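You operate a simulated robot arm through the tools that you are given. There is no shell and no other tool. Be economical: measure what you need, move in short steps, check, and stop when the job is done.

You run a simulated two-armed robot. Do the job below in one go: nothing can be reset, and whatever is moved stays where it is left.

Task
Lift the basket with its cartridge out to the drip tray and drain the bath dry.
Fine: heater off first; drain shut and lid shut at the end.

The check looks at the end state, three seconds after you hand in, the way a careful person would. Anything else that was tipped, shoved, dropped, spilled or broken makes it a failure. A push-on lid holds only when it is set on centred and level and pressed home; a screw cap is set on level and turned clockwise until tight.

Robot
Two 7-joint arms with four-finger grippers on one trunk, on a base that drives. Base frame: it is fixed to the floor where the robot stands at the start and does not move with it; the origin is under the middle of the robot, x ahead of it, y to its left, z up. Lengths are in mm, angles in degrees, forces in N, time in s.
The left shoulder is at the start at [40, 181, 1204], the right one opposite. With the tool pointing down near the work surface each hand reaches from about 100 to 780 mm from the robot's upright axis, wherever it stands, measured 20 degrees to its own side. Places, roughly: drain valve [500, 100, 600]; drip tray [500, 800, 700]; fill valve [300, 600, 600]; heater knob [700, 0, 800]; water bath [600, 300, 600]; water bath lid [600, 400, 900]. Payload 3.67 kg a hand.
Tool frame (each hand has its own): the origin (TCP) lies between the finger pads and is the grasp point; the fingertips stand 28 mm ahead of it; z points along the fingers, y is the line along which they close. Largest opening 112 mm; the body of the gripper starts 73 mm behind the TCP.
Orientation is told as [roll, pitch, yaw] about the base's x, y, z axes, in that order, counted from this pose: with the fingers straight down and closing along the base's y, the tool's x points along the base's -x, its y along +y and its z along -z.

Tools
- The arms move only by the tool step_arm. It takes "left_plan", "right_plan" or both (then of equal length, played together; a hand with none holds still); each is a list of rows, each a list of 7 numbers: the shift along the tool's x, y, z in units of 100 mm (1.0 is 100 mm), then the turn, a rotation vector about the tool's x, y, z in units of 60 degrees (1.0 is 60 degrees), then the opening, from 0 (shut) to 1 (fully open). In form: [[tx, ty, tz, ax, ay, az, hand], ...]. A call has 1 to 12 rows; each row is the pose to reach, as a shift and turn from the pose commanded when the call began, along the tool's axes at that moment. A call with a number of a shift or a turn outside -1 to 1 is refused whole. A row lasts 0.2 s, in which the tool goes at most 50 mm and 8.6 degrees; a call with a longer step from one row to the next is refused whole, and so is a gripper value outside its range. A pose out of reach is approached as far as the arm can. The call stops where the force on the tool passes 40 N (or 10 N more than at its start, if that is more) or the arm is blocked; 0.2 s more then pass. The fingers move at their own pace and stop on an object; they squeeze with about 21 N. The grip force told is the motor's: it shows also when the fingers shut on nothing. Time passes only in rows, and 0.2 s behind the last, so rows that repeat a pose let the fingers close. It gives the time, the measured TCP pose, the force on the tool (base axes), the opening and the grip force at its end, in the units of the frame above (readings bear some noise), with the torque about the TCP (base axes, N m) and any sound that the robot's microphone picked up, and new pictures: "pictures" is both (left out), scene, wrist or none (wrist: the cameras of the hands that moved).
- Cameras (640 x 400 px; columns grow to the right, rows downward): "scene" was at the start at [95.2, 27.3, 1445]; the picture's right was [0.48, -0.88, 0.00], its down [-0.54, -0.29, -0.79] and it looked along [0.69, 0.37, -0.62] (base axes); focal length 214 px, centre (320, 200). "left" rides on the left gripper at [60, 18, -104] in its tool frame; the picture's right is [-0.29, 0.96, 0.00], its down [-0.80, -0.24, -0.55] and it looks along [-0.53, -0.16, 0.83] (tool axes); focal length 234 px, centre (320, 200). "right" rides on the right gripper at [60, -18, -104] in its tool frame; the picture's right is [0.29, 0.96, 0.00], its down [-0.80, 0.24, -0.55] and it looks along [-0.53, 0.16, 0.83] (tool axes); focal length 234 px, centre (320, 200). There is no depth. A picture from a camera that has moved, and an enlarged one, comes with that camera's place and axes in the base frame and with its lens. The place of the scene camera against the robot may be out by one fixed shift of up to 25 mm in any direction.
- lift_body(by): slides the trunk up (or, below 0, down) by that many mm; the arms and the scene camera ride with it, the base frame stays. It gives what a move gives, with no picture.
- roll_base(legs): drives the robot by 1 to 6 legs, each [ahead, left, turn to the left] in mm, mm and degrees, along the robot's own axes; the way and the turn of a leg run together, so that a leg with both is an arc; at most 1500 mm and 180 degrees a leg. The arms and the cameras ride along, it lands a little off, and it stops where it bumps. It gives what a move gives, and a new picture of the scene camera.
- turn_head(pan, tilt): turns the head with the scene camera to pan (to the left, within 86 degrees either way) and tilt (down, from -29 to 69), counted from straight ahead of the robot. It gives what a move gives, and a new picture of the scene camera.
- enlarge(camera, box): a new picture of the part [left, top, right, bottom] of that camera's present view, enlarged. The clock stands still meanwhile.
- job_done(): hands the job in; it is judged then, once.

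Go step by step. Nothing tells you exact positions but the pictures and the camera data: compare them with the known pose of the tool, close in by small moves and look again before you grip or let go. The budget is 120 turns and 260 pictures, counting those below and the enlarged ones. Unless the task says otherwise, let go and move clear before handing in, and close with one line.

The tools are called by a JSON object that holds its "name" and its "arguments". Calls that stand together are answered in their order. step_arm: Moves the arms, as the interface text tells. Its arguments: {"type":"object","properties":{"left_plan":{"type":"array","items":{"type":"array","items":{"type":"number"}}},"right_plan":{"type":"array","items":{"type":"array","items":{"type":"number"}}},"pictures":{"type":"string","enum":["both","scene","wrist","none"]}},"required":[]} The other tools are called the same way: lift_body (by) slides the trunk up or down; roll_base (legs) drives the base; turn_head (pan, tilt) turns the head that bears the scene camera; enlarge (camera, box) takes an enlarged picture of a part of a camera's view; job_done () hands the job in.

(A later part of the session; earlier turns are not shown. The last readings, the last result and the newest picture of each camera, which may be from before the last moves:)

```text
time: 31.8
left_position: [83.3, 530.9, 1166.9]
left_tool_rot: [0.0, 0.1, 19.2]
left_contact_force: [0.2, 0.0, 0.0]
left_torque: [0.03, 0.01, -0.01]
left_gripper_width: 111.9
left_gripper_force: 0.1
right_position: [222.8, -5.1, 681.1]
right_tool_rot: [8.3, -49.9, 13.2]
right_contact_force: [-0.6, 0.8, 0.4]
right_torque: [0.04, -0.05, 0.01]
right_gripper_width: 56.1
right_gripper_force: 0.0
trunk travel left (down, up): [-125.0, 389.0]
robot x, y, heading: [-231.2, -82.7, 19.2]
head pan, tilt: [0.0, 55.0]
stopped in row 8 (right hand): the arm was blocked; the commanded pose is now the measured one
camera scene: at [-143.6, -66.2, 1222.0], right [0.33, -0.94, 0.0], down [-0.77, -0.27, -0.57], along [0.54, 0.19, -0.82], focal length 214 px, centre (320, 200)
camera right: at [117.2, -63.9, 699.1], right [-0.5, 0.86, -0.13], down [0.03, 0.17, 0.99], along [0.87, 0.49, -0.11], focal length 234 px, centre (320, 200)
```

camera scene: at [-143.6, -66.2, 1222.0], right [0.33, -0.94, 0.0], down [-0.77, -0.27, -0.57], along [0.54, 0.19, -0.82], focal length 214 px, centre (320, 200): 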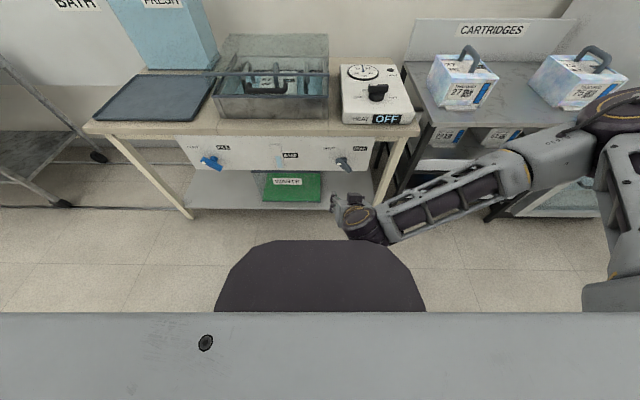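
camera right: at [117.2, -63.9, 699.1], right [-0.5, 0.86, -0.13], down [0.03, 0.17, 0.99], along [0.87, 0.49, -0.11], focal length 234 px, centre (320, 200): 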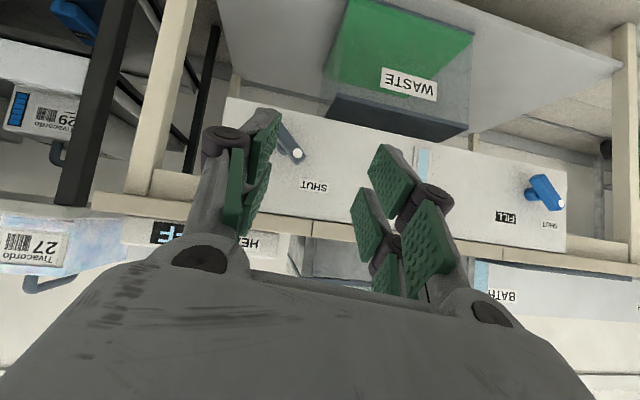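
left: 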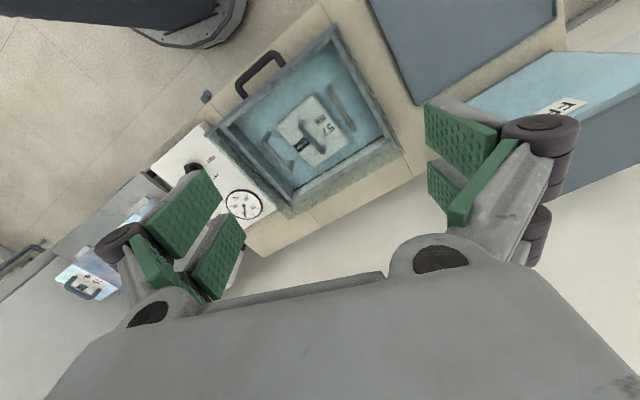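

The drain pointer (white dot) is at SHUT, upper-left, and the fill is shut too. The bar's centre is about (461, 50, 574). I'll bring the hand back to vertical and use closed fingertips to push the lever over.

{"name": "step_arm", "arguments": {"right_plan": [[0, 0, -0.1, 0, 0.13, 0, 0.5], [0, 0, -0.2, 0, 0.26, 0, 0.2], [0, 0, -0.3, 0, 0.39, 0, 0], [0, 0, -0.4, 0, 0.52, 0, 0], [0, 0, -0.4, 0, 0.65, 0, 0], [0, 0, -0.4, 0, 0.78, 0, 0], [0, 0, -0.4, 0, 0.83, 0, 0]], "pictures": "none"}}

```text
time: 33.4
left_position: [82.8, 532.4, 1164.7]
left_tool_rot: [-0.1, 0.0, 19.2]
left_contact_force: [0.2, -0.8, -0.3]
left_torque: [-0.03, 0.04, -0.01]
left_gripper_width: 112.2
left_gripper_force: 0.0
right_position: [194.0, -16.5, 706.2]
right_tool_rot: [5.2, -0.2, 19.7]
right_contact_force: [0.0, 0.3, -0.2]
right_torque: [0.0, -0.01, -0.01]
right_gripper_width: 0.0
right_gripper_force: 20.4
trunk travel left (down, up): [-125.0, 389.0]
robot x, y, heading: [-227.4, -81.9, 18.9]
head pan, tilt: [0.0, 55.0]
```

{"name": "step_arm", "arguments": {"right_plan": [[-0.33, 0.15, 0, 0.087, 0, 0, 0], [-0.66, 0.3, 0, 0.087, 0, 0, 0], [-1, 0.45, 0, 0.087, 0, 0, 0]], "pictures": "none"}}

{"name": "step_arm", "arguments": {"right_plan": [[-0.33, 0, 0, 0, 0, 0, 0], [-0.66, 0, 0, 0, 0, 0, 0], [-1, 0, 0, 0, 0, 0, 0]], "pictures": "both"}}

```text
time: 34.2
left_position: [82.9, 533.4, 1164.2]
left_tool_rot: [-0.1, 0.0, 19.3]
left_contact_force: [0.4, 0.1, -0.1]
left_torque: [-0.01, -0.03, 0.01]
left_gripper_width: 112.2
left_gripper_force: 0.1
right_position: [273.9, 60.2, 710.5]
right_tool_rot: [0.0, -0.4, 19.5]
right_contact_force: [0.0, 0.5, 0.2]
right_torque: [0.0, -0.01, 0.03]
right_gripper_width: 0.1
right_gripper_force: 21.0
trunk travel left (down, up): [-125.0, 389.0]
robot x, y, heading: [-227.7, -78.2, 19.0]
head pan, tilt: [0.0, 55.0]
```

```text
time: 35.0
left_position: [83.1, 532.4, 1164.6]
left_tool_rot: [-0.1, 0.1, 19.4]
left_contact_force: [0.1, 0.6, -0.9]
left_torque: [-0.03, 0.04, 0.0]
left_gripper_width: 112.0
left_gripper_force: 0.0
right_position: [369.9, 91.7, 711.5]
right_tool_rot: [0.0, -0.3, 19.5]
right_contact_force: [0.0, -0.5, -0.1]
right_torque: [0.04, 0.02, -0.01]
right_gripper_width: 0.2
right_gripper_force: 21.2
trunk travel left (down, up): [-125.0, 389.0]
robot x, y, heading: [-232.2, -81.4, 19.1]
head pan, tilt: [0.0, 55.0]
camera scene: at [-143.7, -63.5, 1221.9], right [0.33, -0.94, 0.0], down [-0.77, -0.27, -0.57], along [0.54, 0.19, -0.82], focal length 214 px, centre (320, 200)
camera right: at [318.2, 54.2, 814.4], right [-0.59, 0.81, 0.0], down [0.67, 0.49, 0.56], along [0.45, 0.33, -0.83], focal length 234 px, centre (320, 200)
```

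scene: 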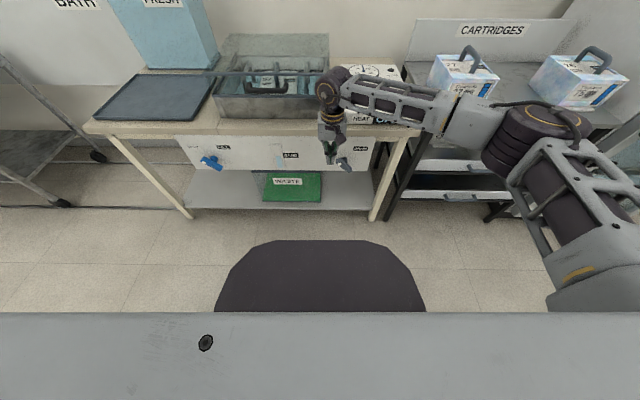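
right: 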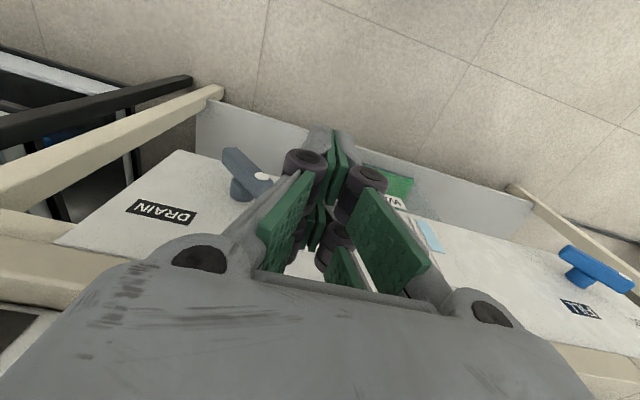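

{"name": "step_arm", "arguments": {"right_plan": [[-0.37, 0, 0, 0, 0, 0, 0], [-0.73, 0, 0.1, 0, 0, 0, 0], [-0.73, 0, 0.5, 0, 0, 0, 0], [-0.73, 0, 0.91, 0, 0, 0, 0]], "pictures": "wrist"}}

```text
time: 36.0
left_position: [84.3, 532.5, 1164.6]
left_tool_rot: [-0.2, 0.1, 19.2]
left_contact_force: [0.7, -0.4, -0.7]
left_torque: [0.0, 0.03, 0.02]
left_gripper_width: 112.0
left_gripper_force: 0.1
right_position: [438.8, 119.2, 635.0]
right_tool_rot: [0.2, -0.7, 19.4]
right_contact_force: [-0.7, 0.2, 1.9]
right_torque: [-0.03, 0.01, -0.02]
right_gripper_width: 0.0
right_gripper_force: 21.2
trunk travel left (down, up): [-125.0, 389.0]
robot x, y, heading: [-231.6, -82.4, 18.9]
head pan, tilt: [0.0, 55.0]
stopped in row 4 (right hand): the force on the tool passed its limit at 84 N (the readings are from after the stop); the commanded pose is now the measured one
camera right: at [386.8, 81.1, 737.6], right [-0.59, 0.81, 0.0], down [0.67, 0.49, 0.56], along [0.46, 0.33, -0.83], focal length 234 px, centre (320, 200)
```

right: 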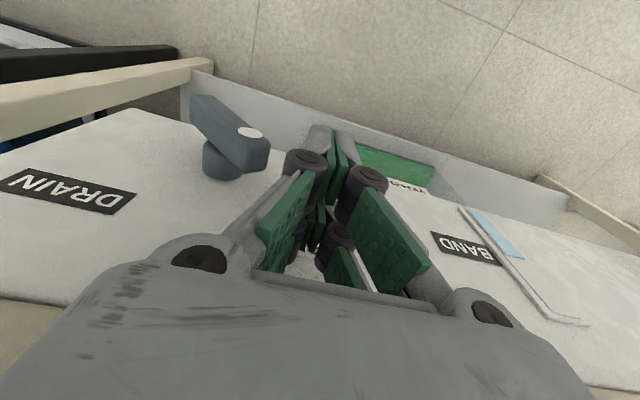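

Something above (wrist at the bench edge) touched while descending. I'll lift, tilt the hand so the wrist leans toward the robot, then go down.

{"name": "step_arm", "arguments": {"right_plan": [[0.05, 0, -0.25, 0, 0, 0, 0], [0.13, 0, -0.25, 0, -0.13, 0, 0], [0.13, 0, -0.25, 0, -0.26, 0, 0], [0.13, 0, -0.25, 0, -0.39, 0, 0], [0.13, 0, -0.25, 0, -0.52, 0, 0], [0.13, 0, -0.25, 0, -0.6, 0, 0]], "pictures": "wrist"}}

```text
time: 37.4
left_position: [82.8, 532.1, 1165.4]
left_tool_rot: [-0.1, 0.1, 19.2]
left_contact_force: [-0.5, 0.8, 0.2]
left_torque: [-0.01, -0.02, 0.01]
left_gripper_width: 112.1
left_gripper_force: 0.1
right_position: [425.9, 113.6, 656.9]
right_tool_rot: [0.3, -36.8, 19.1]
right_contact_force: [0.8, -0.4, 0.7]
right_torque: [0.01, 0.0, -0.02]
right_gripper_width: 0.0
right_gripper_force: 20.6
trunk travel left (down, up): [-125.0, 389.0]
robot x, y, heading: [-230.3, -83.1, 19.0]
head pan, tilt: [0.0, 55.0]
camera right: at [328.3, 60.0, 705.1], right [-0.54, 0.83, -0.17], down [0.21, 0.32, 0.92], along [0.82, 0.46, -0.35], focal length 234 px, centre (320, 200)
```

right: 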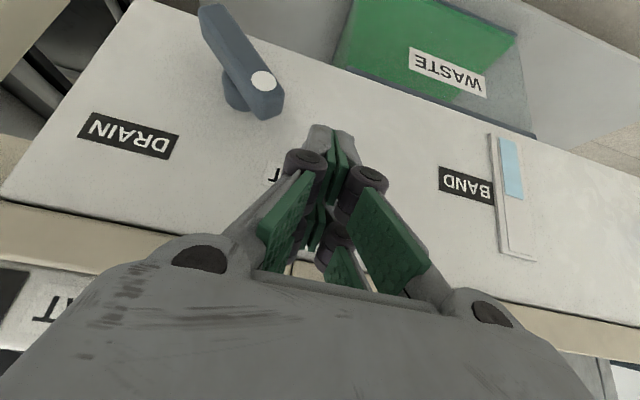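

{"name": "step_arm", "arguments": {"right_plan": [[0.12, 0, 0.16, 0, 0, 0, 0], [0.23, 0, 0.31, 0, 0, 0, 0]], "pictures": "wrist"}}

```text
time: 38.0
left_position: [82.7, 532.2, 1165.0]
left_tool_rot: [-0.1, 0.1, 19.2]
left_contact_force: [0.8, 0.1, -0.7]
left_torque: [0.0, -0.01, 0.03]
left_gripper_width: 111.8
left_gripper_force: 0.1
right_position: [425.6, 114.3, 620.0]
right_tool_rot: [0.3, -36.7, 19.3]
right_contact_force: [0.1, 0.2, -0.6]
right_torque: [-0.03, 0.04, -0.01]
right_gripper_width: 0.5
right_gripper_force: 20.9
trunk travel left (down, up): [-125.0, 389.0]
robot x, y, heading: [-233.6, -78.3, 19.0]
head pan, tilt: [0.0, 55.0]
camera right: at [327.6, 60.0, 667.7], right [-0.54, 0.83, -0.17], down [0.21, 0.33, 0.92], along [0.82, 0.46, -0.35], focal length 234 px, centre (320, 200)
```

right: 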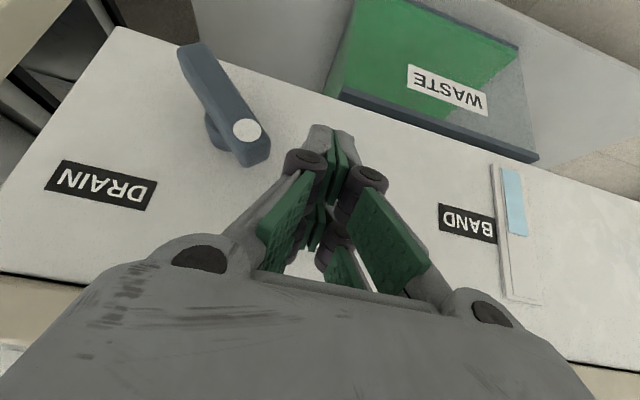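

Tip beside the dot end; now pushing it to the right.

{"name": "step_arm", "arguments": {"right_plan": [[0, -0.12, 0, 0, 0, 0, 0], [0, -0.24, 0, 0, 0, 0, 0], [0, -0.34, 0, 0, 0, 0, 0], [0, -0.44, 0, 0, 0, 0, 0], [0, -0.54, 0, 0, 0, 0, 0]], "pictures": "wrist"}}

```text
time: 39.2
left_position: [78.1, 532.0, 1167.9]
left_tool_rot: [-0.1, -0.3, 19.2]
left_contact_force: [-0.4, -0.7, -0.4]
left_torque: [0.05, 0.02, 0.03]
left_gripper_width: 112.3
left_gripper_force: 0.0
right_position: [444.8, 66.3, 627.4]
right_tool_rot: [0.5, -37.2, 19.3]
right_contact_force: [-16.1, 2.2, 38.1]
right_torque: [-0.02, -0.54, -0.01]
right_gripper_width: 0.2
right_gripper_force: 20.7
trunk travel left (down, up): [-125.0, 389.0]
robot x, y, heading: [-231.5, -82.5, 19.1]
head pan, tilt: [0.0, 55.0]
camera right: at [345.6, 10.4, 673.6], right [-0.54, 0.83, -0.17], down [0.2, 0.32, 0.93], along [0.82, 0.46, -0.34], focal length 234 px, centre (320, 200)
```

right: 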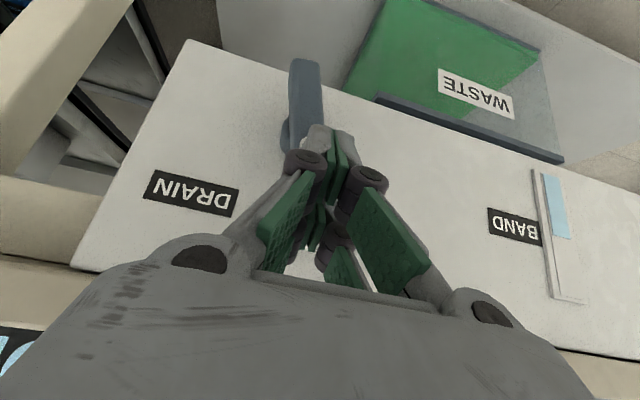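

The fingertip is riding up on the bar. I'll back off left, go lower, and push again.

{"name": "step_arm", "arguments": {"right_plan": [[0, 0.2, 0, 0, 0, 0, 0], [0, 0.45, 0, 0, 0, 0, 0], [0.1, 0.45, 0.22, 0, 0, 0, 0]], "pictures": "wrist"}}

```text
time: 40.0
left_position: [84.4, 532.2, 1165.2]
left_tool_rot: [0.0, 0.1, 19.3]
left_contact_force: [0.3, 0.2, 0.1]
left_torque: [-0.01, 0.0, 0.02]
left_gripper_width: 111.9
left_gripper_force: 0.1
right_position: [435.7, 105.4, 595.2]
right_tool_rot: [0.1, -36.4, 19.1]
right_contact_force: [0.6, -0.3, 0.0]
right_torque: [0.0, 0.02, -0.01]
right_gripper_width: 0.0
right_gripper_force: 21.0
trunk travel left (down, up): [-125.0, 389.0]
robot x, y, heading: [-233.2, -80.5, 19.1]
head pan, tilt: [0.0, 55.0]
camera right: at [337.6, 52.7, 642.8], right [-0.53, 0.83, -0.17], down [0.22, 0.33, 0.92], along [0.82, 0.46, -0.35], focal length 234 px, centre (320, 200)
```

right: 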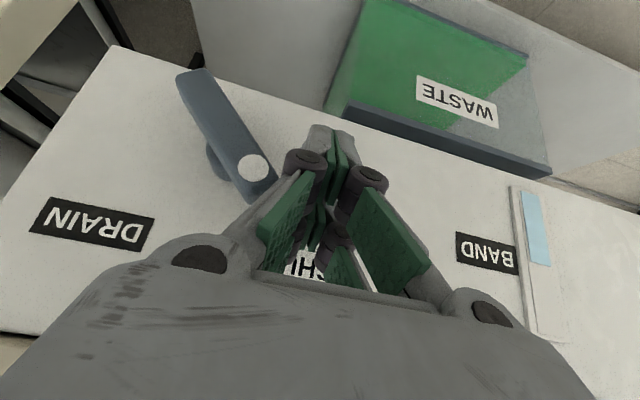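

{"name": "step_arm", "arguments": {"right_plan": [[-0.1, 0, -0.03, 0, 0, 0, 0], [-0.1, -0.1, -0.03, 0, 0, 0, 0], [-0.1, -0.2, -0.03, 0, 0, 0, 0], [-0.1, -0.28, -0.03, 0, 0, 0, 0], [-0.1, -0.36, -0.03, 0, 0, 0, 0]], "pictures": "wrist"}}

```text
time: 41.2
left_position: [80.6, 531.5, 1167.3]
left_tool_rot: [-0.2, -0.1, 19.2]
left_contact_force: [0.0, 0.0, 0.0]
left_torque: [0.03, -0.01, -0.02]
left_gripper_width: 112.1
left_gripper_force: 0.0
right_position: [451.9, 77.4, 609.9]
right_tool_rot: [0.4, -37.1, 19.3]
right_contact_force: [-7.4, 5.7, 27.2]
right_torque: [-0.24, -0.48, 0.01]
right_gripper_width: 0.0
right_gripper_force: 21.3
trunk travel left (down, up): [-125.0, 389.0]
robot x, y, heading: [-233.6, -81.7, 19.0]
head pan, tilt: [0.0, 55.0]
camera right: at [354.0, 22.6, 656.3], right [-0.54, 0.83, -0.17], down [0.21, 0.32, 0.92], along [0.82, 0.46, -0.34], focal length 234 px, centre (320, 200)
```

right: 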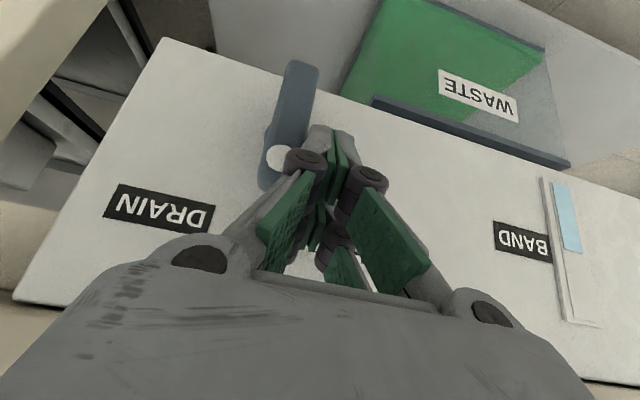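

The bar is now about upright. Continuing the push to the right.

{"name": "step_arm", "arguments": {"right_plan": [[-0.02, -0.06, -0.03, 0, 0, 0, 0], [-0.03, -0.12, -0.04, 0, 0, 0, 0], [-0.03, -0.18, -0.04, 0, 0, 0, 0], [-0.03, -0.24, -0.04, 0, 0, 0, 0], [-0.03, -0.32, -0.04, 0, 0, 0, 0]], "pictures": "wrist"}}

```text
time: 42.2
left_position: [81.9, 532.0, 1164.9]
left_tool_rot: [0.0, 0.1, 19.3]
left_contact_force: [0.6, -0.3, 0.7]
left_torque: [0.04, 0.0, 0.01]
left_gripper_width: 111.9
left_gripper_force: 0.1
right_position: [451.9, 64.3, 611.6]
right_tool_rot: [1.2, -36.7, 19.7]
right_contact_force: [-6.7, 2.5, 6.3]
right_torque: [0.0, 0.17, -0.05]
right_gripper_width: 0.1
right_gripper_force: 21.0
trunk travel left (down, up): [-125.0, 389.0]
robot x, y, heading: [-229.5, -77.7, 19.2]
head pan, tilt: [0.0, 55.0]
stopped in row 4 (right hand): the force on the tool passed its limit at 41 N (the readings are from after the stop); the commanded pose is now the measured one
camera right: at [355.9, 7.2, 658.1], right [-0.55, 0.82, -0.16], down [0.21, 0.32, 0.92], along [0.81, 0.48, -0.35], focal length 234 px, centre (320, 200)
```

right: 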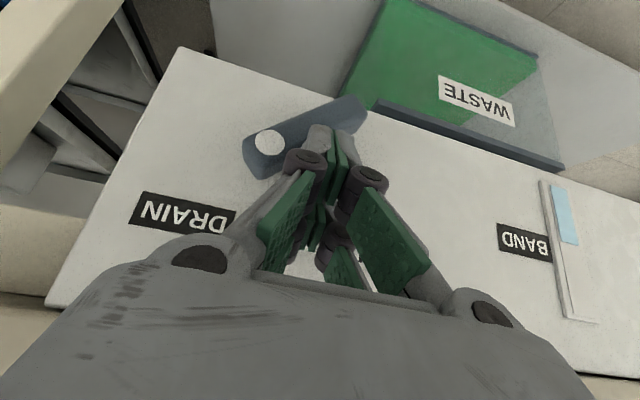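

The pointer swung to DRAIN. I'll back off and look.

{"name": "step_arm", "arguments": {"right_plan": [[0.1, 0.1, -0.1, 0, 0, 0, 0], [0.2, 0.1, -0.4, 0, 0, 0, 0], [0.2, 0.1, -0.8, 0, 0, 0, 0]], "pictures": "wrist"}}

{"name": "enlarge", "arguments": {"camera": "right", "box": [160, 60, 640, 360]}}

```text
time: 43.0
left_position: [80.8, 534.2, 1166.1]
left_tool_rot: [-0.1, 0.0, 19.4]
left_contact_force: [-0.3, 0.3, -0.4]
left_torque: [-0.02, -0.03, -0.01]
left_gripper_width: 112.0
left_gripper_force: 0.1
right_position: [390.4, 50.2, 663.5]
right_tool_rot: [0.9, -36.6, 19.7]
right_contact_force: [-1.2, -0.1, 0.1]
right_torque: [-0.03, -0.04, 0.0]
right_gripper_width: 0.2
right_gripper_force: 20.6
trunk travel left (down, up): [-125.0, 389.0]
robot x, y, heading: [-229.2, -76.9, 19.3]
head pan, tilt: [0.0, 55.0]
camera right: at [293.1, -6.5, 710.5], right [-0.55, 0.82, -0.16], down [0.21, 0.32, 0.92], along [0.81, 0.47, -0.35], focal length 234 px, centre (320, 200)
```

right: 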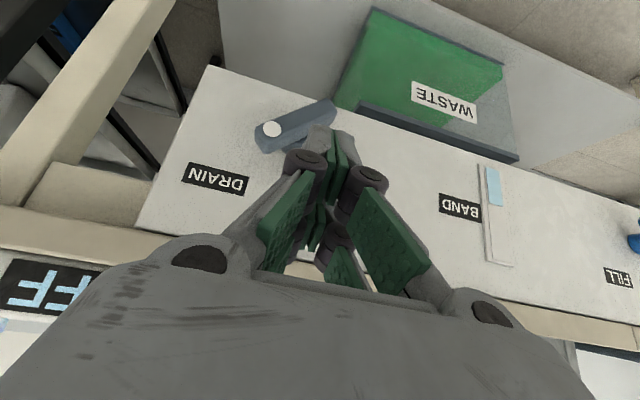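

```text
1.33 times, centred on (400, 210) of right
camera zoom: at [293.1, -6.5, 710.5], right [-0.55, 0.82, -0.16], down [0.21, 0.32, 0.92], along [0.81, 0.47, -0.35], focal length 312 px, centre (213, 187)
```

zoom: 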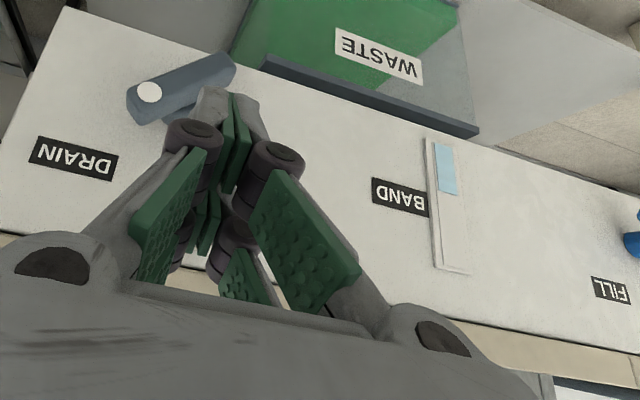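

It's open and the gauge level is falling. While it drains I'll raise the hands, straighten the right one, and drive in front of the bath.

{"name": "step_arm", "arguments": {"right_plan": [[0.1, 0, -0.2, 0, 0.13, 0, 0.2], [0.2, 0, -0.4, 0, 0.26, 0, 0.5], [0.3, 0, -0.6, 0, 0.39, 0, 0.5], [0.3, 0, -0.8, 0, 0.52, 0, 0.5], [0.3, 0, -1, 0, 0.61, 0, 0.5]], "pictures": "none"}}

{"name": "lift_body", "arguments": {"by": 250}}

{"name": "roll_base", "arguments": {"legs": [[0, 165, 0], [250, 0, 0]]}}

{"name": "turn_head", "arguments": {"pan": 0, "tilt": 48}}

{"name": "enlarge", "arguments": {"camera": "scene", "box": [220, 130, 420, 255]}}

```text
time: 44.2
left_position: [82.0, 533.1, 1165.5]
left_tool_rot: [-0.2, 0.1, 19.4]
left_contact_force: [0.8, -0.7, 0.6]
left_torque: [-0.04, 0.02, -0.01]
left_gripper_width: 112.0
left_gripper_force: 0.2
right_position: [312.2, 21.1, 725.2]
right_tool_rot: [0.8, 0.2, 20.2]
right_contact_force: [0.1, 0.7, 0.4]
right_torque: [0.0, -0.02, 0.01]
right_gripper_width: 56.0
right_gripper_force: 0.0
trunk travel left (down, up): [-125.0, 389.0]
robot x, y, heading: [-229.3, -80.1, 19.0]
head pan, tilt: [0.0, 55.0]
```

```text
time: 46.8
left_position: [81.6, 533.0, 1414.9]
left_tool_rot: [-0.1, 0.1, 19.3]
left_contact_force: [-0.9, 0.1, -0.7]
left_torque: [0.02, 0.0, 0.02]
left_gripper_width: 112.1
left_gripper_force: 0.1
right_position: [313.9, 20.5, 975.0]
right_tool_rot: [0.8, 0.2, 20.2]
right_contact_force: [0.6, -0.2, 0.2]
right_torque: [0.02, -0.03, -0.01]
right_gripper_width: 56.2
right_gripper_force: 0.0
trunk travel left (down, up): [-375.0, 139.0]
robot x, y, heading: [-230.5, -81.5, 19.3]
head pan, tilt: [0.0, 55.0]
```

```text
time: 49.7
left_position: [260.4, 771.0, 1415.2]
left_tool_rot: [-0.1, 0.0, 19.3]
left_contact_force: [-0.2, -0.1, 0.4]
left_torque: [-0.01, -0.05, 0.01]
left_gripper_width: 112.1
left_gripper_force: 0.1
right_position: [491.8, 258.9, 975.3]
right_tool_rot: [0.6, 0.1, 20.2]
right_contact_force: [0.3, -0.7, 0.6]
right_torque: [0.0, 0.0, -0.02]
right_gripper_width: 56.0
right_gripper_force: 0.1
trunk travel left (down, up): [-375.0, 139.0]
robot x, y, heading: [-50.4, 159.7, 19.1]
head pan, tilt: [0.0, 55.0]
camera scene: at [33.8, 174.6, 1471.5], right [0.33, -0.94, 0.0], down [-0.77, -0.27, -0.57], along [0.54, 0.19, -0.82], focal length 214 px, centre (320, 200)
```

scene: 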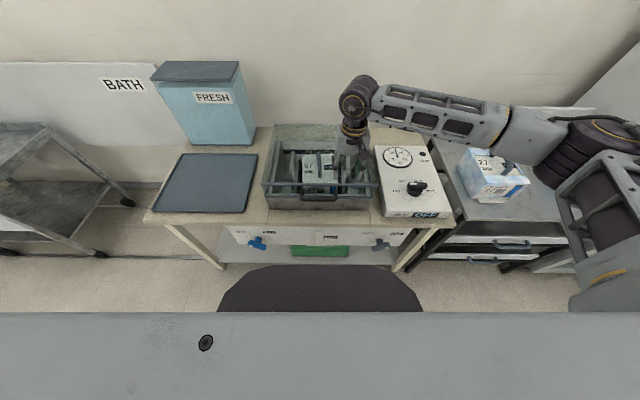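

```text
time: 50.4
left_position: [262.3, 770.9, 1413.5]
left_tool_rot: [-0.1, 0.1, 19.4]
left_contact_force: [0.6, 0.7, 0.1]
left_torque: [0.01, 0.04, 0.02]
left_gripper_width: 112.2
left_gripper_force: 0.0
right_position: [493.7, 259.5, 974.1]
right_tool_rot: [0.8, 0.1, 20.3]
right_contact_force: [0.8, -0.4, -0.3]
right_torque: [0.01, 0.02, -0.01]
right_gripper_width: 55.8
right_gripper_force: 0.1
trunk travel left (down, up): [-375.0, 139.0]
robot x, y, heading: [-45.3, 156.0, 19.2]
head pan, tilt: [0.0, 48.0]
camera scene: at [41.8, 177.1, 1480.6], right [0.33, -0.94, 0.0], down [-0.7, -0.24, -0.67], along [0.63, 0.22, -0.74], focal length 214 px, centre (320, 200)
```

scene: 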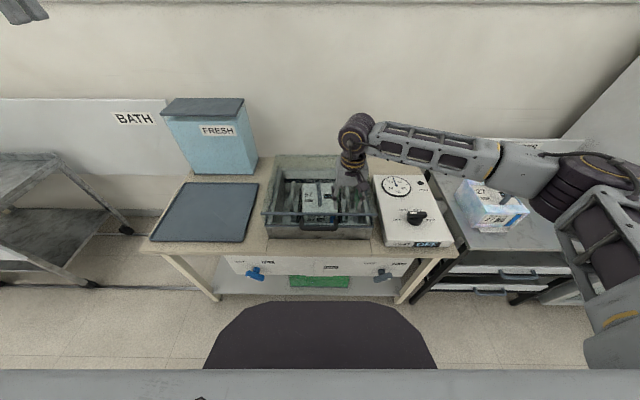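

```text
3.20 times, centred on (320, 192) of scene
camera zoom: at [41.8, 177.1, 1480.6], right [0.33, -0.94, 0.0], down [-0.7, -0.24, -0.67], along [0.63, 0.22, -0.74], focal length 686 px, centre (320, 224)
```

zoom: 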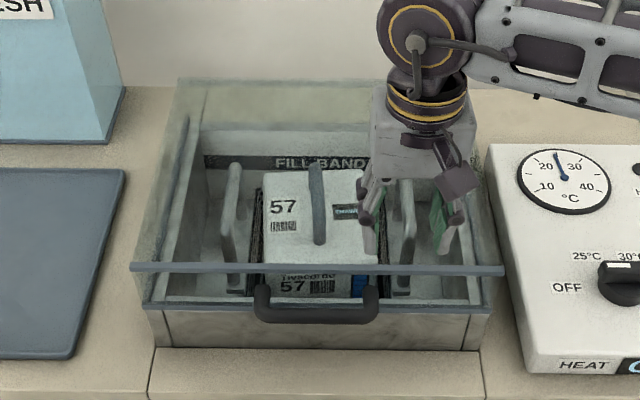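

The bath already looks drained. The lid is a clear hood with its handle on the front. Looking through the right wrist camera for the lid's geometry.

{"name": "enlarge", "arguments": {"camera": "right", "box": [0, 0, 640, 400]}}

{"name": "enlarge", "arguments": {"camera": "left", "box": [0, 0, 400, 250]}}

```text
1.00 times, centred on (320, 200) of right (not enlarged: the box is as wide or as high as the picture)
camera zoom: at [443.4, 219.5, 1077.4], right [-0.6, 0.8, 0.01], down [0.67, 0.49, 0.56], along [0.44, 0.34, -0.83], focal length 234 px, centre (320, 200)
```

zoom: 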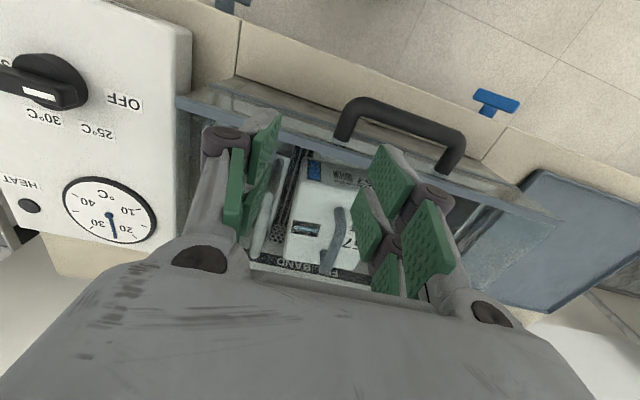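

```text
1.60 times, centred on (200, 125) of left
camera zoom: at [199.5, 769.6, 1518.8], right [-0.04, 1.0, 0.0], down [0.83, 0.04, 0.55], along [0.55, 0.02, -0.83], focal length 375 px, centre (512, 320)
```

zoom: 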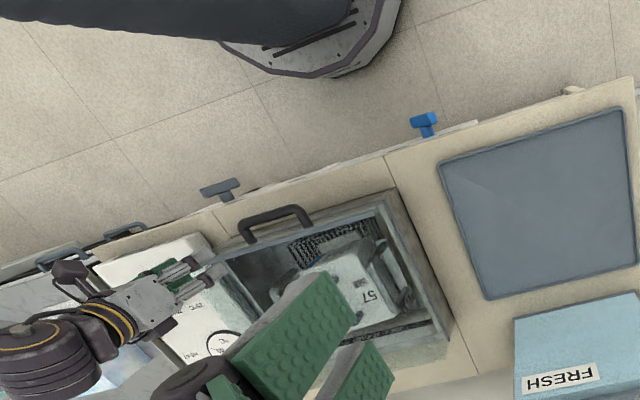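

The bath looks empty. Lid front bar is at u≈560 (bench-forward), z≈890, handle bar about (433, 319, 858). I want a closer view of the lid's rear (hinge?) with the left wrist camera.

{"name": "step_arm", "arguments": {"left_plan": [[-0.1, -0.35, 0.3, 0, 0, 0, 1], [-0.2, -0.7, 0.6, 0, 0, 0, 1], [-0.2, -1, 0.9, 0, 0, 0, 1]], "pictures": "none"}}

{"name": "step_arm", "arguments": {"left_plan": [[-0.1, -0.35, 0.3, 0, 0, 0, 1], [-0.2, -0.7, 0.6, 0, 0, 0, 1], [-0.2, -1, 0.9, 0, 0, 0, 1]], "pictures": "wrist"}}

```text
time: 51.2
left_position: [313.4, 682.2, 1324.3]
left_tool_rot: [-0.1, -0.1, 19.3]
left_contact_force: [0.7, -0.4, -0.1]
left_torque: [-0.01, -0.01, -0.01]
left_gripper_width: 112.1
left_gripper_force: 0.0
right_position: [492.3, 258.3, 973.5]
right_tool_rot: [0.7, 0.1, 20.2]
right_contact_force: [-0.3, 0.2, -0.4]
right_torque: [0.03, -0.02, -0.01]
right_gripper_width: 55.9
right_gripper_force: 0.0
trunk travel left (down, up): [-375.0, 139.0]
robot x, y, heading: [-51.5, 159.6, 19.1]
head pan, tilt: [0.0, 48.0]
```

```text
time: 52.0
left_position: [364.1, 597.4, 1233.8]
left_tool_rot: [-0.1, -0.1, 19.3]
left_contact_force: [-0.5, -0.6, 0.0]
left_torque: [-0.02, 0.02, -0.01]
left_gripper_width: 112.2
left_gripper_force: 0.0
right_position: [492.4, 258.2, 973.5]
right_tool_rot: [0.6, 0.1, 20.1]
right_contact_force: [-1.0, -0.1, 0.0]
right_torque: [0.0, 0.02, 0.0]
right_gripper_width: 55.9
right_gripper_force: 0.2
trunk travel left (down, up): [-375.0, 139.0]
robot x, y, heading: [-51.0, 159.4, 19.1]
head pan, tilt: [0.0, 48.0]
camera left: at [301.5, 594.0, 1337.9], right [-0.04, 1.0, 0.0], down [0.83, 0.04, 0.55], along [0.55, 0.02, -0.83], focal length 234 px, centre (320, 200)
```

left: 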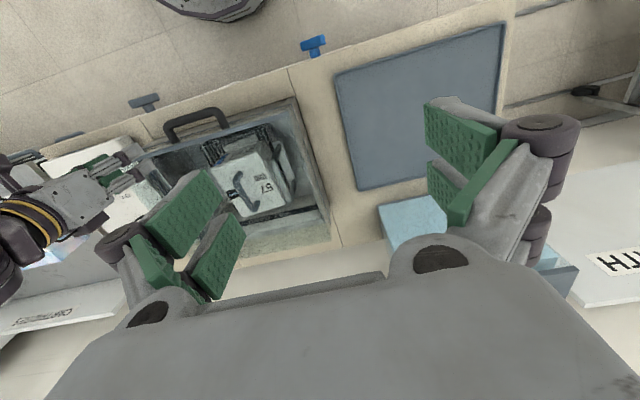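

{"name": "enlarge", "arguments": {"camera": "left", "box": [130, 80, 350, 270]}}

{"name": "turn_head", "arguments": {"pan": 0, "tilt": 42}}

{"name": "enlarge", "arguments": {"camera": "scene", "box": [250, 120, 400, 240]}}

```text
2.11 times, centred on (240, 175) of left
camera zoom: at [301.5, 594.0, 1337.9], right [-0.04, 1.0, 0.0], down [0.83, 0.04, 0.55], along [0.55, 0.02, -0.83], focal length 493 px, centre (488, 253)
```

zoom: 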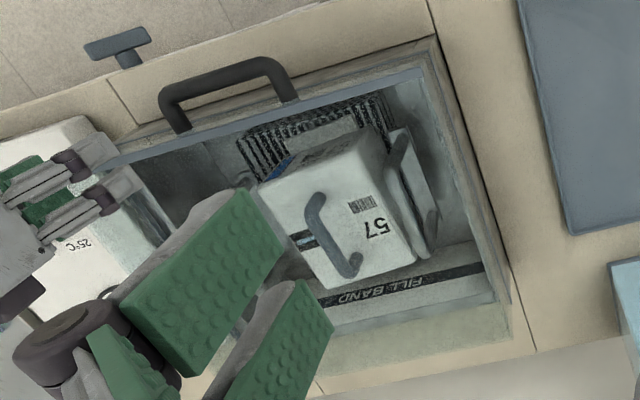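

```text
time: 52.6
left_position: [363.7, 596.2, 1233.4]
left_tool_rot: [-0.1, 0.1, 19.1]
left_contact_force: [-0.6, -0.8, -0.4]
left_torque: [0.01, -0.03, -0.05]
left_gripper_width: 111.9
left_gripper_force: 0.0
right_position: [491.9, 258.3, 974.1]
right_tool_rot: [0.7, 0.1, 20.3]
right_contact_force: [-0.3, -0.3, -0.5]
right_torque: [-0.02, 0.0, 0.02]
right_gripper_width: 56.0
right_gripper_force: 0.0
trunk travel left (down, up): [-375.0, 139.0]
robot x, y, heading: [-51.1, 156.2, 19.1]
head pan, tilt: [0.0, 42.0]
camera scene: at [45.6, 178.4, 1489.1], right [0.33, -0.94, 0.0], down [-0.63, -0.22, -0.74], along [0.7, 0.24, -0.67], focal length 214 px, centre (320, 200)
```

scene: 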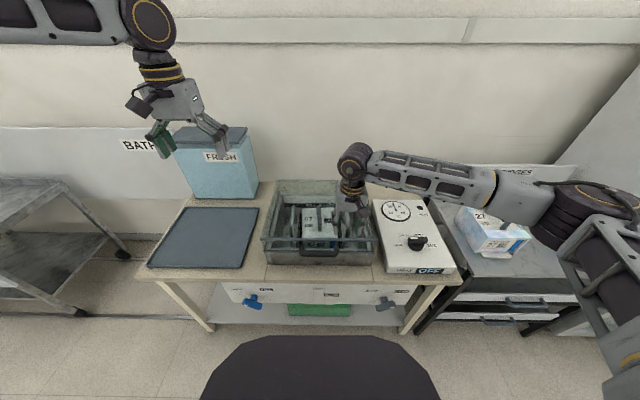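

```text
3.33 times, centred on (325, 180) of scene
camera zoom: at [45.6, 178.4, 1489.1], right [0.33, -0.94, 0.0], down [-0.63, -0.22, -0.74], along [0.7, 0.24, -0.67], focal length 715 px, centre (303, 267)
```

zoom: 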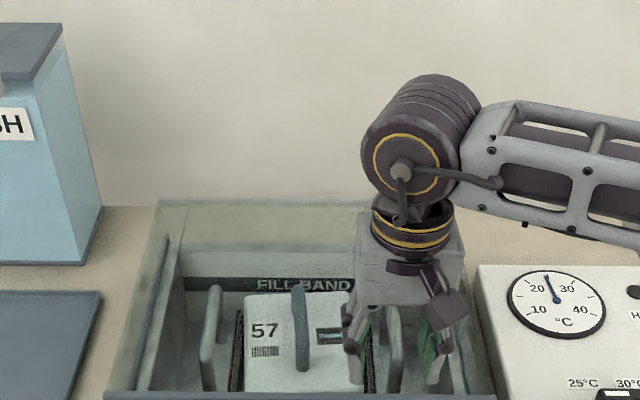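

I'll position the right hand over the lid handle with the fingers closing along bench-depth (yaw ≈ −71).

{"name": "step_arm", "arguments": {"right_plan": [[0.09, 0.2, -0.1, 0, 0, 0.13, 0.5], [0.18, 0.4, -0.2, 0, 0, 0.26, 0.5], [0.27, 0.6, -0.2, 0, 0, 0.39, 0.5], [0.36, 0.77, -0.2, 0, 0, 0.52, 0.5], [0.36, 0.77, -0.2, 0, 0, 0.65, 0.5], [0.36, 0.77, -0.2, 0, 0, 0.78, 0.5], [0.36, 0.77, -0.2, 0, 0, 0.9, 0.5], [0.36, 0.77, -0.2, 0, 0, 1, 0.5]], "pictures": "none"}}

{"name": "step_arm", "arguments": {"right_plan": [[0, 0, 0, 0, 0, 0.13, 0.5], [0, 0, 0, 0, 0, 0.26, 0.5], [0, 0, 0, 0, 0, 0.39, 0.5], [0, 0, 0, 0, 0, 0.52, 0.5]], "pictures": "both"}}

```text
time: 54.4
left_position: [365.1, 596.2, 1233.8]
left_tool_rot: [-0.1, 0.2, 19.3]
left_contact_force: [0.6, 0.0, -0.6]
left_torque: [0.02, 0.01, 0.05]
left_gripper_width: 111.9
left_gripper_force: 0.0
right_position: [431.8, 318.5, 996.0]
right_tool_rot: [0.3, 0.7, -39.9]
right_contact_force: [-0.2, -0.8, -0.5]
right_torque: [0.0, 0.04, -0.01]
right_gripper_width: 55.7
right_gripper_force: 0.1
trunk travel left (down, up): [-375.0, 139.0]
robot x, y, heading: [-52.0, 152.6, 19.0]
head pan, tilt: [0.0, 42.0]
```

```text
time: 55.4
left_position: [365.6, 596.8, 1234.0]
left_tool_rot: [-0.1, -0.1, 19.3]
left_contact_force: [0.9, 0.0, 0.3]
left_torque: [0.0, -0.02, -0.02]
left_gripper_width: 112.0
left_gripper_force: 0.1
right_position: [431.9, 317.8, 995.3]
right_tool_rot: [-0.1, 0.7, -71.3]
right_contact_force: [-0.1, -0.5, 0.1]
right_torque: [0.01, -0.01, 0.02]
right_gripper_width: 56.1
right_gripper_force: 0.1
trunk travel left (down, up): [-375.0, 139.0]
robot x, y, heading: [-52.1, 160.1, 19.2]
head pan, tilt: [0.0, 42.0]
camera scene: at [45.6, 178.4, 1489.2], right [0.33, -0.94, 0.0], down [-0.63, -0.22, -0.74], along [0.7, 0.24, -0.67], focal length 214 px, centre (320, 200)
camera right: at [396.6, 367.0, 1099.8], right [0.81, 0.58, 0.0], down [0.49, -0.68, 0.54], along [0.32, -0.44, -0.84], focal length 234 px, centre (320, 200)
```

scene: 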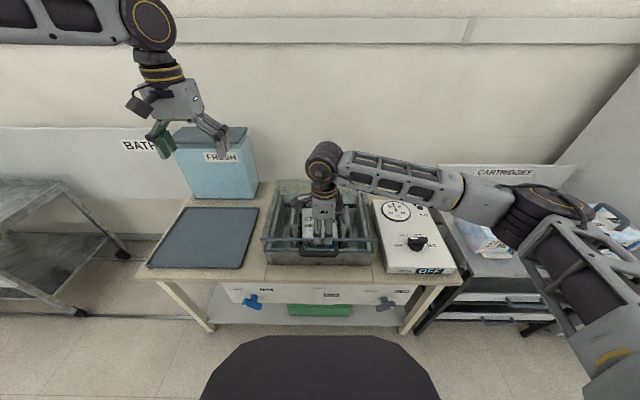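
right: 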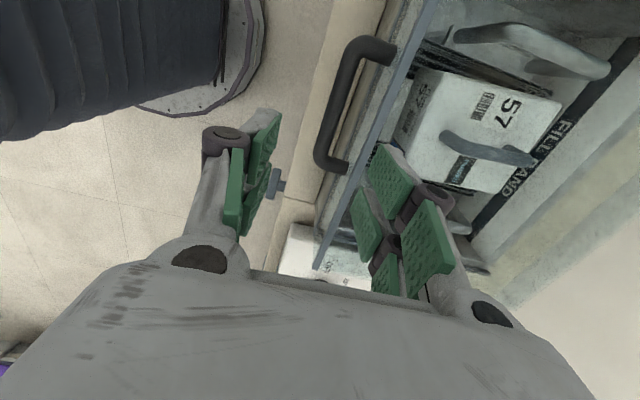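

{"name": "step_arm", "arguments": {"right_plan": [[0.1, 0.06, 0.3, 0, 0, 0, 0.45], [0.18, 0.11, 0.65, 0, 0, 0, 0.36]], "pictures": "both"}}

{"name": "enlarge", "arguments": {"camera": "scene", "box": [250, 190, 400, 290]}}

```text
time: 56.0
left_position: [365.0, 597.0, 1233.4]
left_tool_rot: [-0.2, 0.1, 19.3]
left_contact_force: [0.7, 0.1, 0.2]
left_torque: [0.02, -0.03, -0.03]
left_gripper_width: 112.3
left_gripper_force: 0.1
right_position: [437.6, 339.0, 929.0]
right_tool_rot: [-0.1, 0.6, -71.0]
right_contact_force: [0.0, 1.2, 0.4]
right_torque: [-0.04, 0.05, 0.01]
right_gripper_width: 40.2
right_gripper_force: 0.1
trunk travel left (down, up): [-375.0, 139.0]
robot x, y, heading: [-50.0, 160.2, 19.2]
head pan, tilt: [0.0, 42.0]
camera scene: at [46.1, 178.9, 1489.1], right [0.33, -0.94, 0.0], down [-0.63, -0.22, -0.74], along [0.7, 0.24, -0.67], focal length 214 px, centre (320, 200)
camera right: at [401.7, 388.8, 1033.4], right [0.81, 0.58, 0.0], down [0.49, -0.68, 0.54], along [0.32, -0.44, -0.84], focal length 234 px, centre (320, 200)
```

scene: 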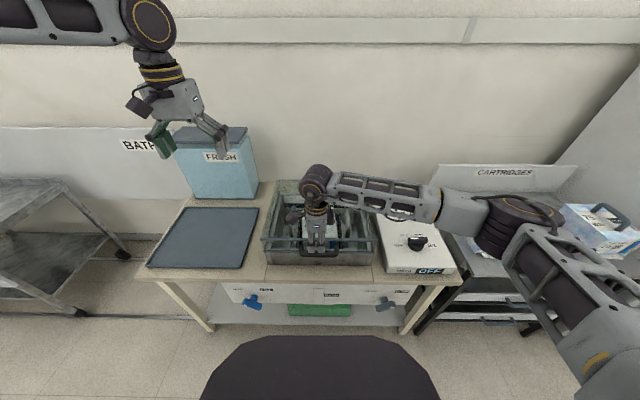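
right: 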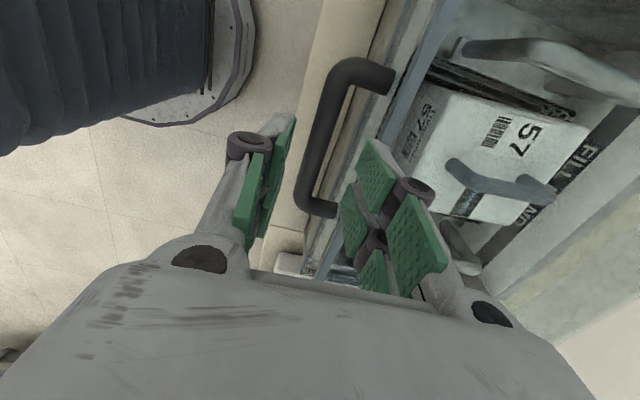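

```text
4.00 times, centred on (325, 240) of scene
camera zoom: at [46.1, 178.9, 1489.1], right [0.33, -0.94, 0.0], down [-0.63, -0.22, -0.74], along [0.7, 0.24, -0.67], focal length 858 px, centre (300, 40)
```

zoom: 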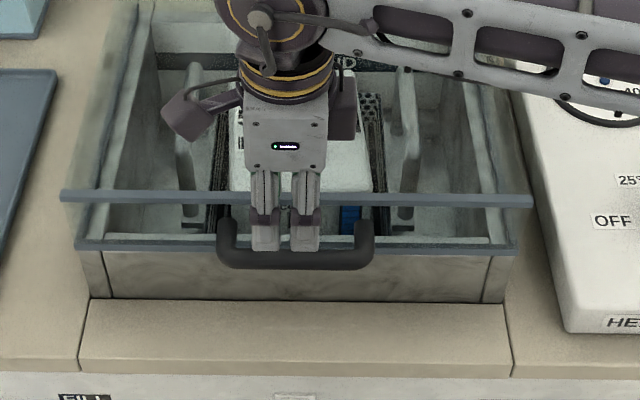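

Fingers straddle the handle bar (bar at u≈525, z≈863). Descend and grip.

{"name": "step_arm", "arguments": {"right_plan": [[0, 0, 0.05, 0, 0, 0, 0.3], [0, 0, 0.35, 0, 0, 0, 0.3], [0, 0, 0.62, 0, 0, 0, 0.3], [0, 0, 0.62, 0, 0, 0, 0], [0, 0, 0.62, 0, 0, 0, 0]], "pictures": "wrist"}}

```text
time: 57.2
left_position: [364.8, 597.0, 1233.0]
left_tool_rot: [0.0, 0.1, 19.2]
left_contact_force: [-0.3, 0.1, -0.7]
left_torque: [-0.02, 0.01, 0.0]
left_gripper_width: 111.9
left_gripper_force: 0.0
right_position: [439.6, 338.6, 867.9]
right_tool_rot: [-0.1, 0.7, -71.1]
right_contact_force: [4.5, 2.8, -1.9]
right_torque: [0.36, -0.11, -1.82]
right_gripper_width: 17.8
right_gripper_force: 45.3
trunk travel left (down, up): [-375.0, 139.0]
robot x, y, heading: [-49.4, 158.9, 19.2]
head pan, tilt: [0.0, 42.0]
camera right: at [402.3, 388.6, 972.0], right [0.81, 0.58, 0.0], down [0.49, -0.68, 0.54], along [0.32, -0.44, -0.84], focal length 234 px, centre (320, 200)
```

right: 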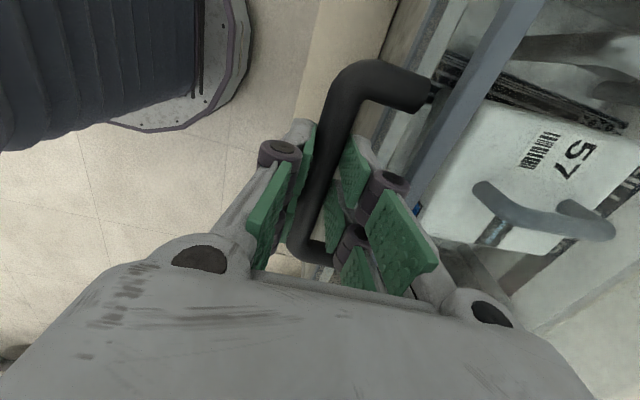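

Gripped the handle. Test-lift 40 mm and watch how the lid moves.

{"name": "step_arm", "arguments": {"right_plan": [[0, 0.01, -0.1, 0, 0, 0, 0], [0, 0.0, -0.2, 0, 0, 0, 0], [0, 0.0, -0.3, 0, 0, 0, 0], [0, 0.01, -0.4, 0, 0, 0, 0]], "pictures": "both"}}

{"name": "enlarge", "arguments": {"camera": "scene", "box": [240, 160, 400, 280]}}

```text
time: 58.2
left_position: [370.0, 599.3, 1231.7]
left_tool_rot: [0.0, 0.3, 19.4]
left_contact_force: [0.5, -0.3, -0.2]
left_torque: [0.01, 0.01, -0.01]
left_gripper_width: 111.8
left_gripper_force: 0.1
right_position: [444.4, 341.3, 906.8]
right_tool_rot: [-0.1, 0.7, -71.3]
right_contact_force: [33.2, 16.5, -10.8]
right_torque: [0.03, -0.74, -1.55]
right_gripper_width: 17.6
right_gripper_force: 45.1
trunk travel left (down, up): [-375.0, 139.0]
robot x, y, heading: [-50.2, 156.5, 19.2]
head pan, tilt: [0.0, 42.0]
camera scene: at [51.4, 181.3, 1488.7], right [0.33, -0.94, 0.0], down [-0.64, -0.22, -0.74], along [0.7, 0.24, -0.67], focal length 214 px, centre (320, 200)
camera right: at [408.1, 390.5, 1010.8], right [0.81, 0.58, 0.0], down [0.49, -0.68, 0.54], along [0.32, -0.44, -0.84], focal length 234 px, centre (320, 200)
```

scene: 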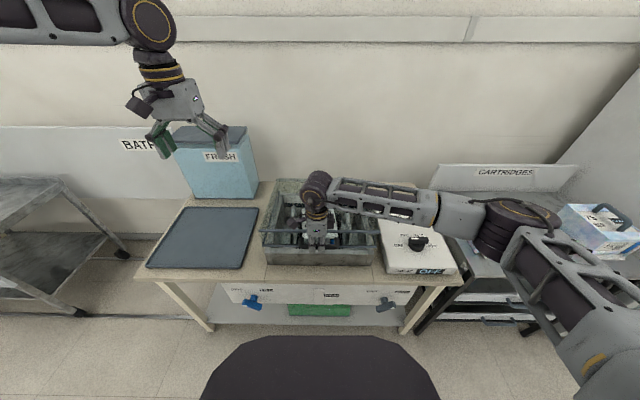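
right: 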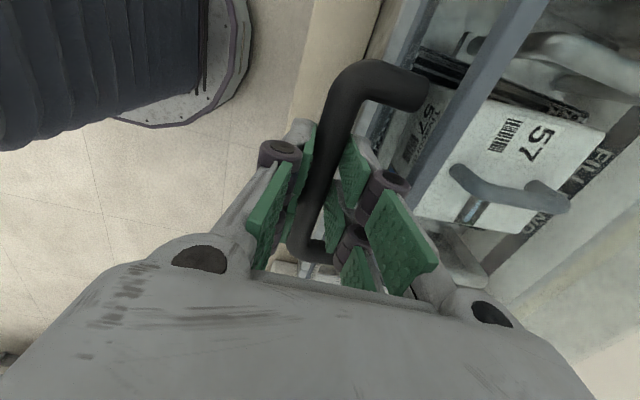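

```text
3.33 times, centred on (320, 220) of scene
camera zoom: at [51.4, 181.3, 1488.7], right [0.33, -0.94, 0.0], down [-0.64, -0.22, -0.74], along [0.7, 0.24, -0.67], focal length 715 px, centre (320, 133)
```

zoom: 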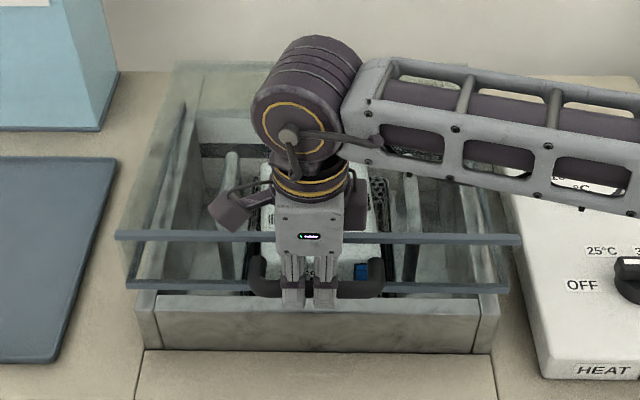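

The lid is hinged at the rear (it pulls the hand slightly forward). I'll follow the arc upward.

{"name": "step_arm", "arguments": {"right_plan": [[0, 0.06, -0.08, 0, 0, 0, 0], [0, 0.115, -0.16, 0, 0, 0, 0], [0, 0.176, -0.34, 0, 0, 0, 0], [0, 0.248, -0.52, 0, 0, 0, 0], [0, 0.328, -0.7, 0, 0, 0, 0], [0, 0.418, -0.87, 0, 0, 0, 0]], "pictures": "none"}}

```text
time: 59.6
left_position: [361.8, 594.7, 1235.1]
left_tool_rot: [0.0, -0.1, 19.3]
left_contact_force: [0.5, -0.7, -0.3]
left_torque: [0.01, 0.0, 0.02]
left_gripper_width: 112.4
left_gripper_force: 0.2
right_position: [474.8, 351.3, 998.5]
right_tool_rot: [-0.1, 0.7, -71.1]
right_contact_force: [-12.2, -15.3, 5.4]
right_torque: [-0.79, 0.0, -1.82]
right_gripper_width: 17.9
right_gripper_force: 45.4
trunk travel left (down, up): [-375.0, 139.0]
robot x, y, heading: [-52.3, 156.0, 18.9]
head pan, tilt: [0.0, 42.0]
```

{"name": "step_arm", "arguments": {"right_plan": [[0, 0.03, -0.15, -0.05, 0, 0, 0], [0, 0.056, -0.285, -0.1, 0, 0, 0], [0, 0.194, -0.507, -0.15, 0, 0, 0], [0, 0.35, -0.72, -0.2, 0, 0, 0], [0, 0.517, -0.92, -0.25, 0, 0, 0], [0, 0.58, -0.99, -0.3, 0, 0, 0]], "pictures": "scene"}}

```text
time: 61.0
left_position: [364.7, 597.0, 1233.5]
left_tool_rot: [-0.1, 0.0, 19.3]
left_contact_force: [-0.9, -0.5, 0.1]
left_torque: [-0.01, 0.0, -0.04]
left_gripper_width: 111.8
left_gripper_force: 0.0
right_position: [531.6, 370.9, 1093.9]
right_tool_rot: [17.9, 0.8, -71.0]
right_contact_force: [-1.0, -0.6, -2.0]
right_torque: [-0.48, 0.21, -2.09]
right_gripper_width: 18.5
right_gripper_force: 44.4
trunk travel left (down, up): [-375.0, 139.0]
robot x, y, heading: [-48.9, 160.8, 19.0]
head pan, tilt: [0.0, 42.0]
camera scene: at [45.5, 178.3, 1489.2], right [0.33, -0.94, 0.0], down [-0.63, -0.22, -0.74], along [0.7, 0.24, -0.67], focal length 214 px, centre (320, 200)
```

scene: 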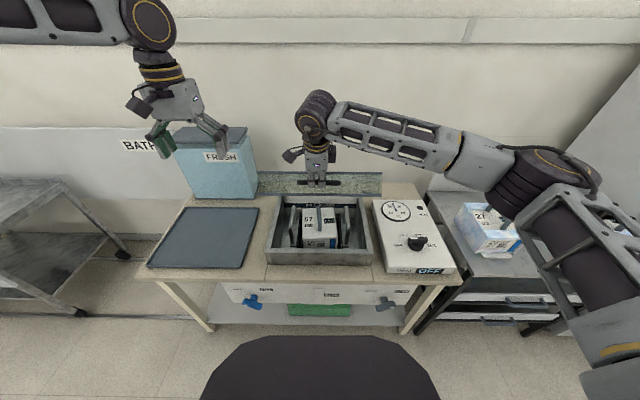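

The lid follows well. Continuing the arc.

{"name": "step_arm", "arguments": {"right_plan": [[0, 0.1, -0.06, -0.03, 0, 0, 0], [0, 0.2, -0.12, -0.06, 0, 0, 0], [0, 0.32, -0.175, -0.1, 0, 0, 0], [0, 0.44, -0.225, -0.13, 0, 0, 0], [0, 0.565, -0.27, -0.16, 0, 0, 0], [0, 0.69, -0.31, -0.19, 0, 0, 0], [0, 0.94, -0.379, -0.2, 0, 0, 0]], "pictures": "none"}}

```text
time: 62.6
left_position: [365.1, 597.3, 1232.9]
left_tool_rot: [-0.1, 0.1, 19.3]
left_contact_force: [0.8, -0.4, 0.5]
left_torque: [0.01, -0.01, -0.02]
left_gripper_width: 112.1
left_gripper_force: 0.1
right_position: [608.0, 396.9, 1159.1]
right_tool_rot: [29.9, 0.8, -71.1]
right_contact_force: [0.5, 5.8, -5.1]
right_torque: [-0.11, -0.01, -1.78]
right_gripper_width: 17.8
right_gripper_force: 45.1
trunk travel left (down, up): [-375.0, 139.0]
robot x, y, heading: [-51.1, 157.5, 19.0]
head pan, tilt: [0.0, 42.0]
```

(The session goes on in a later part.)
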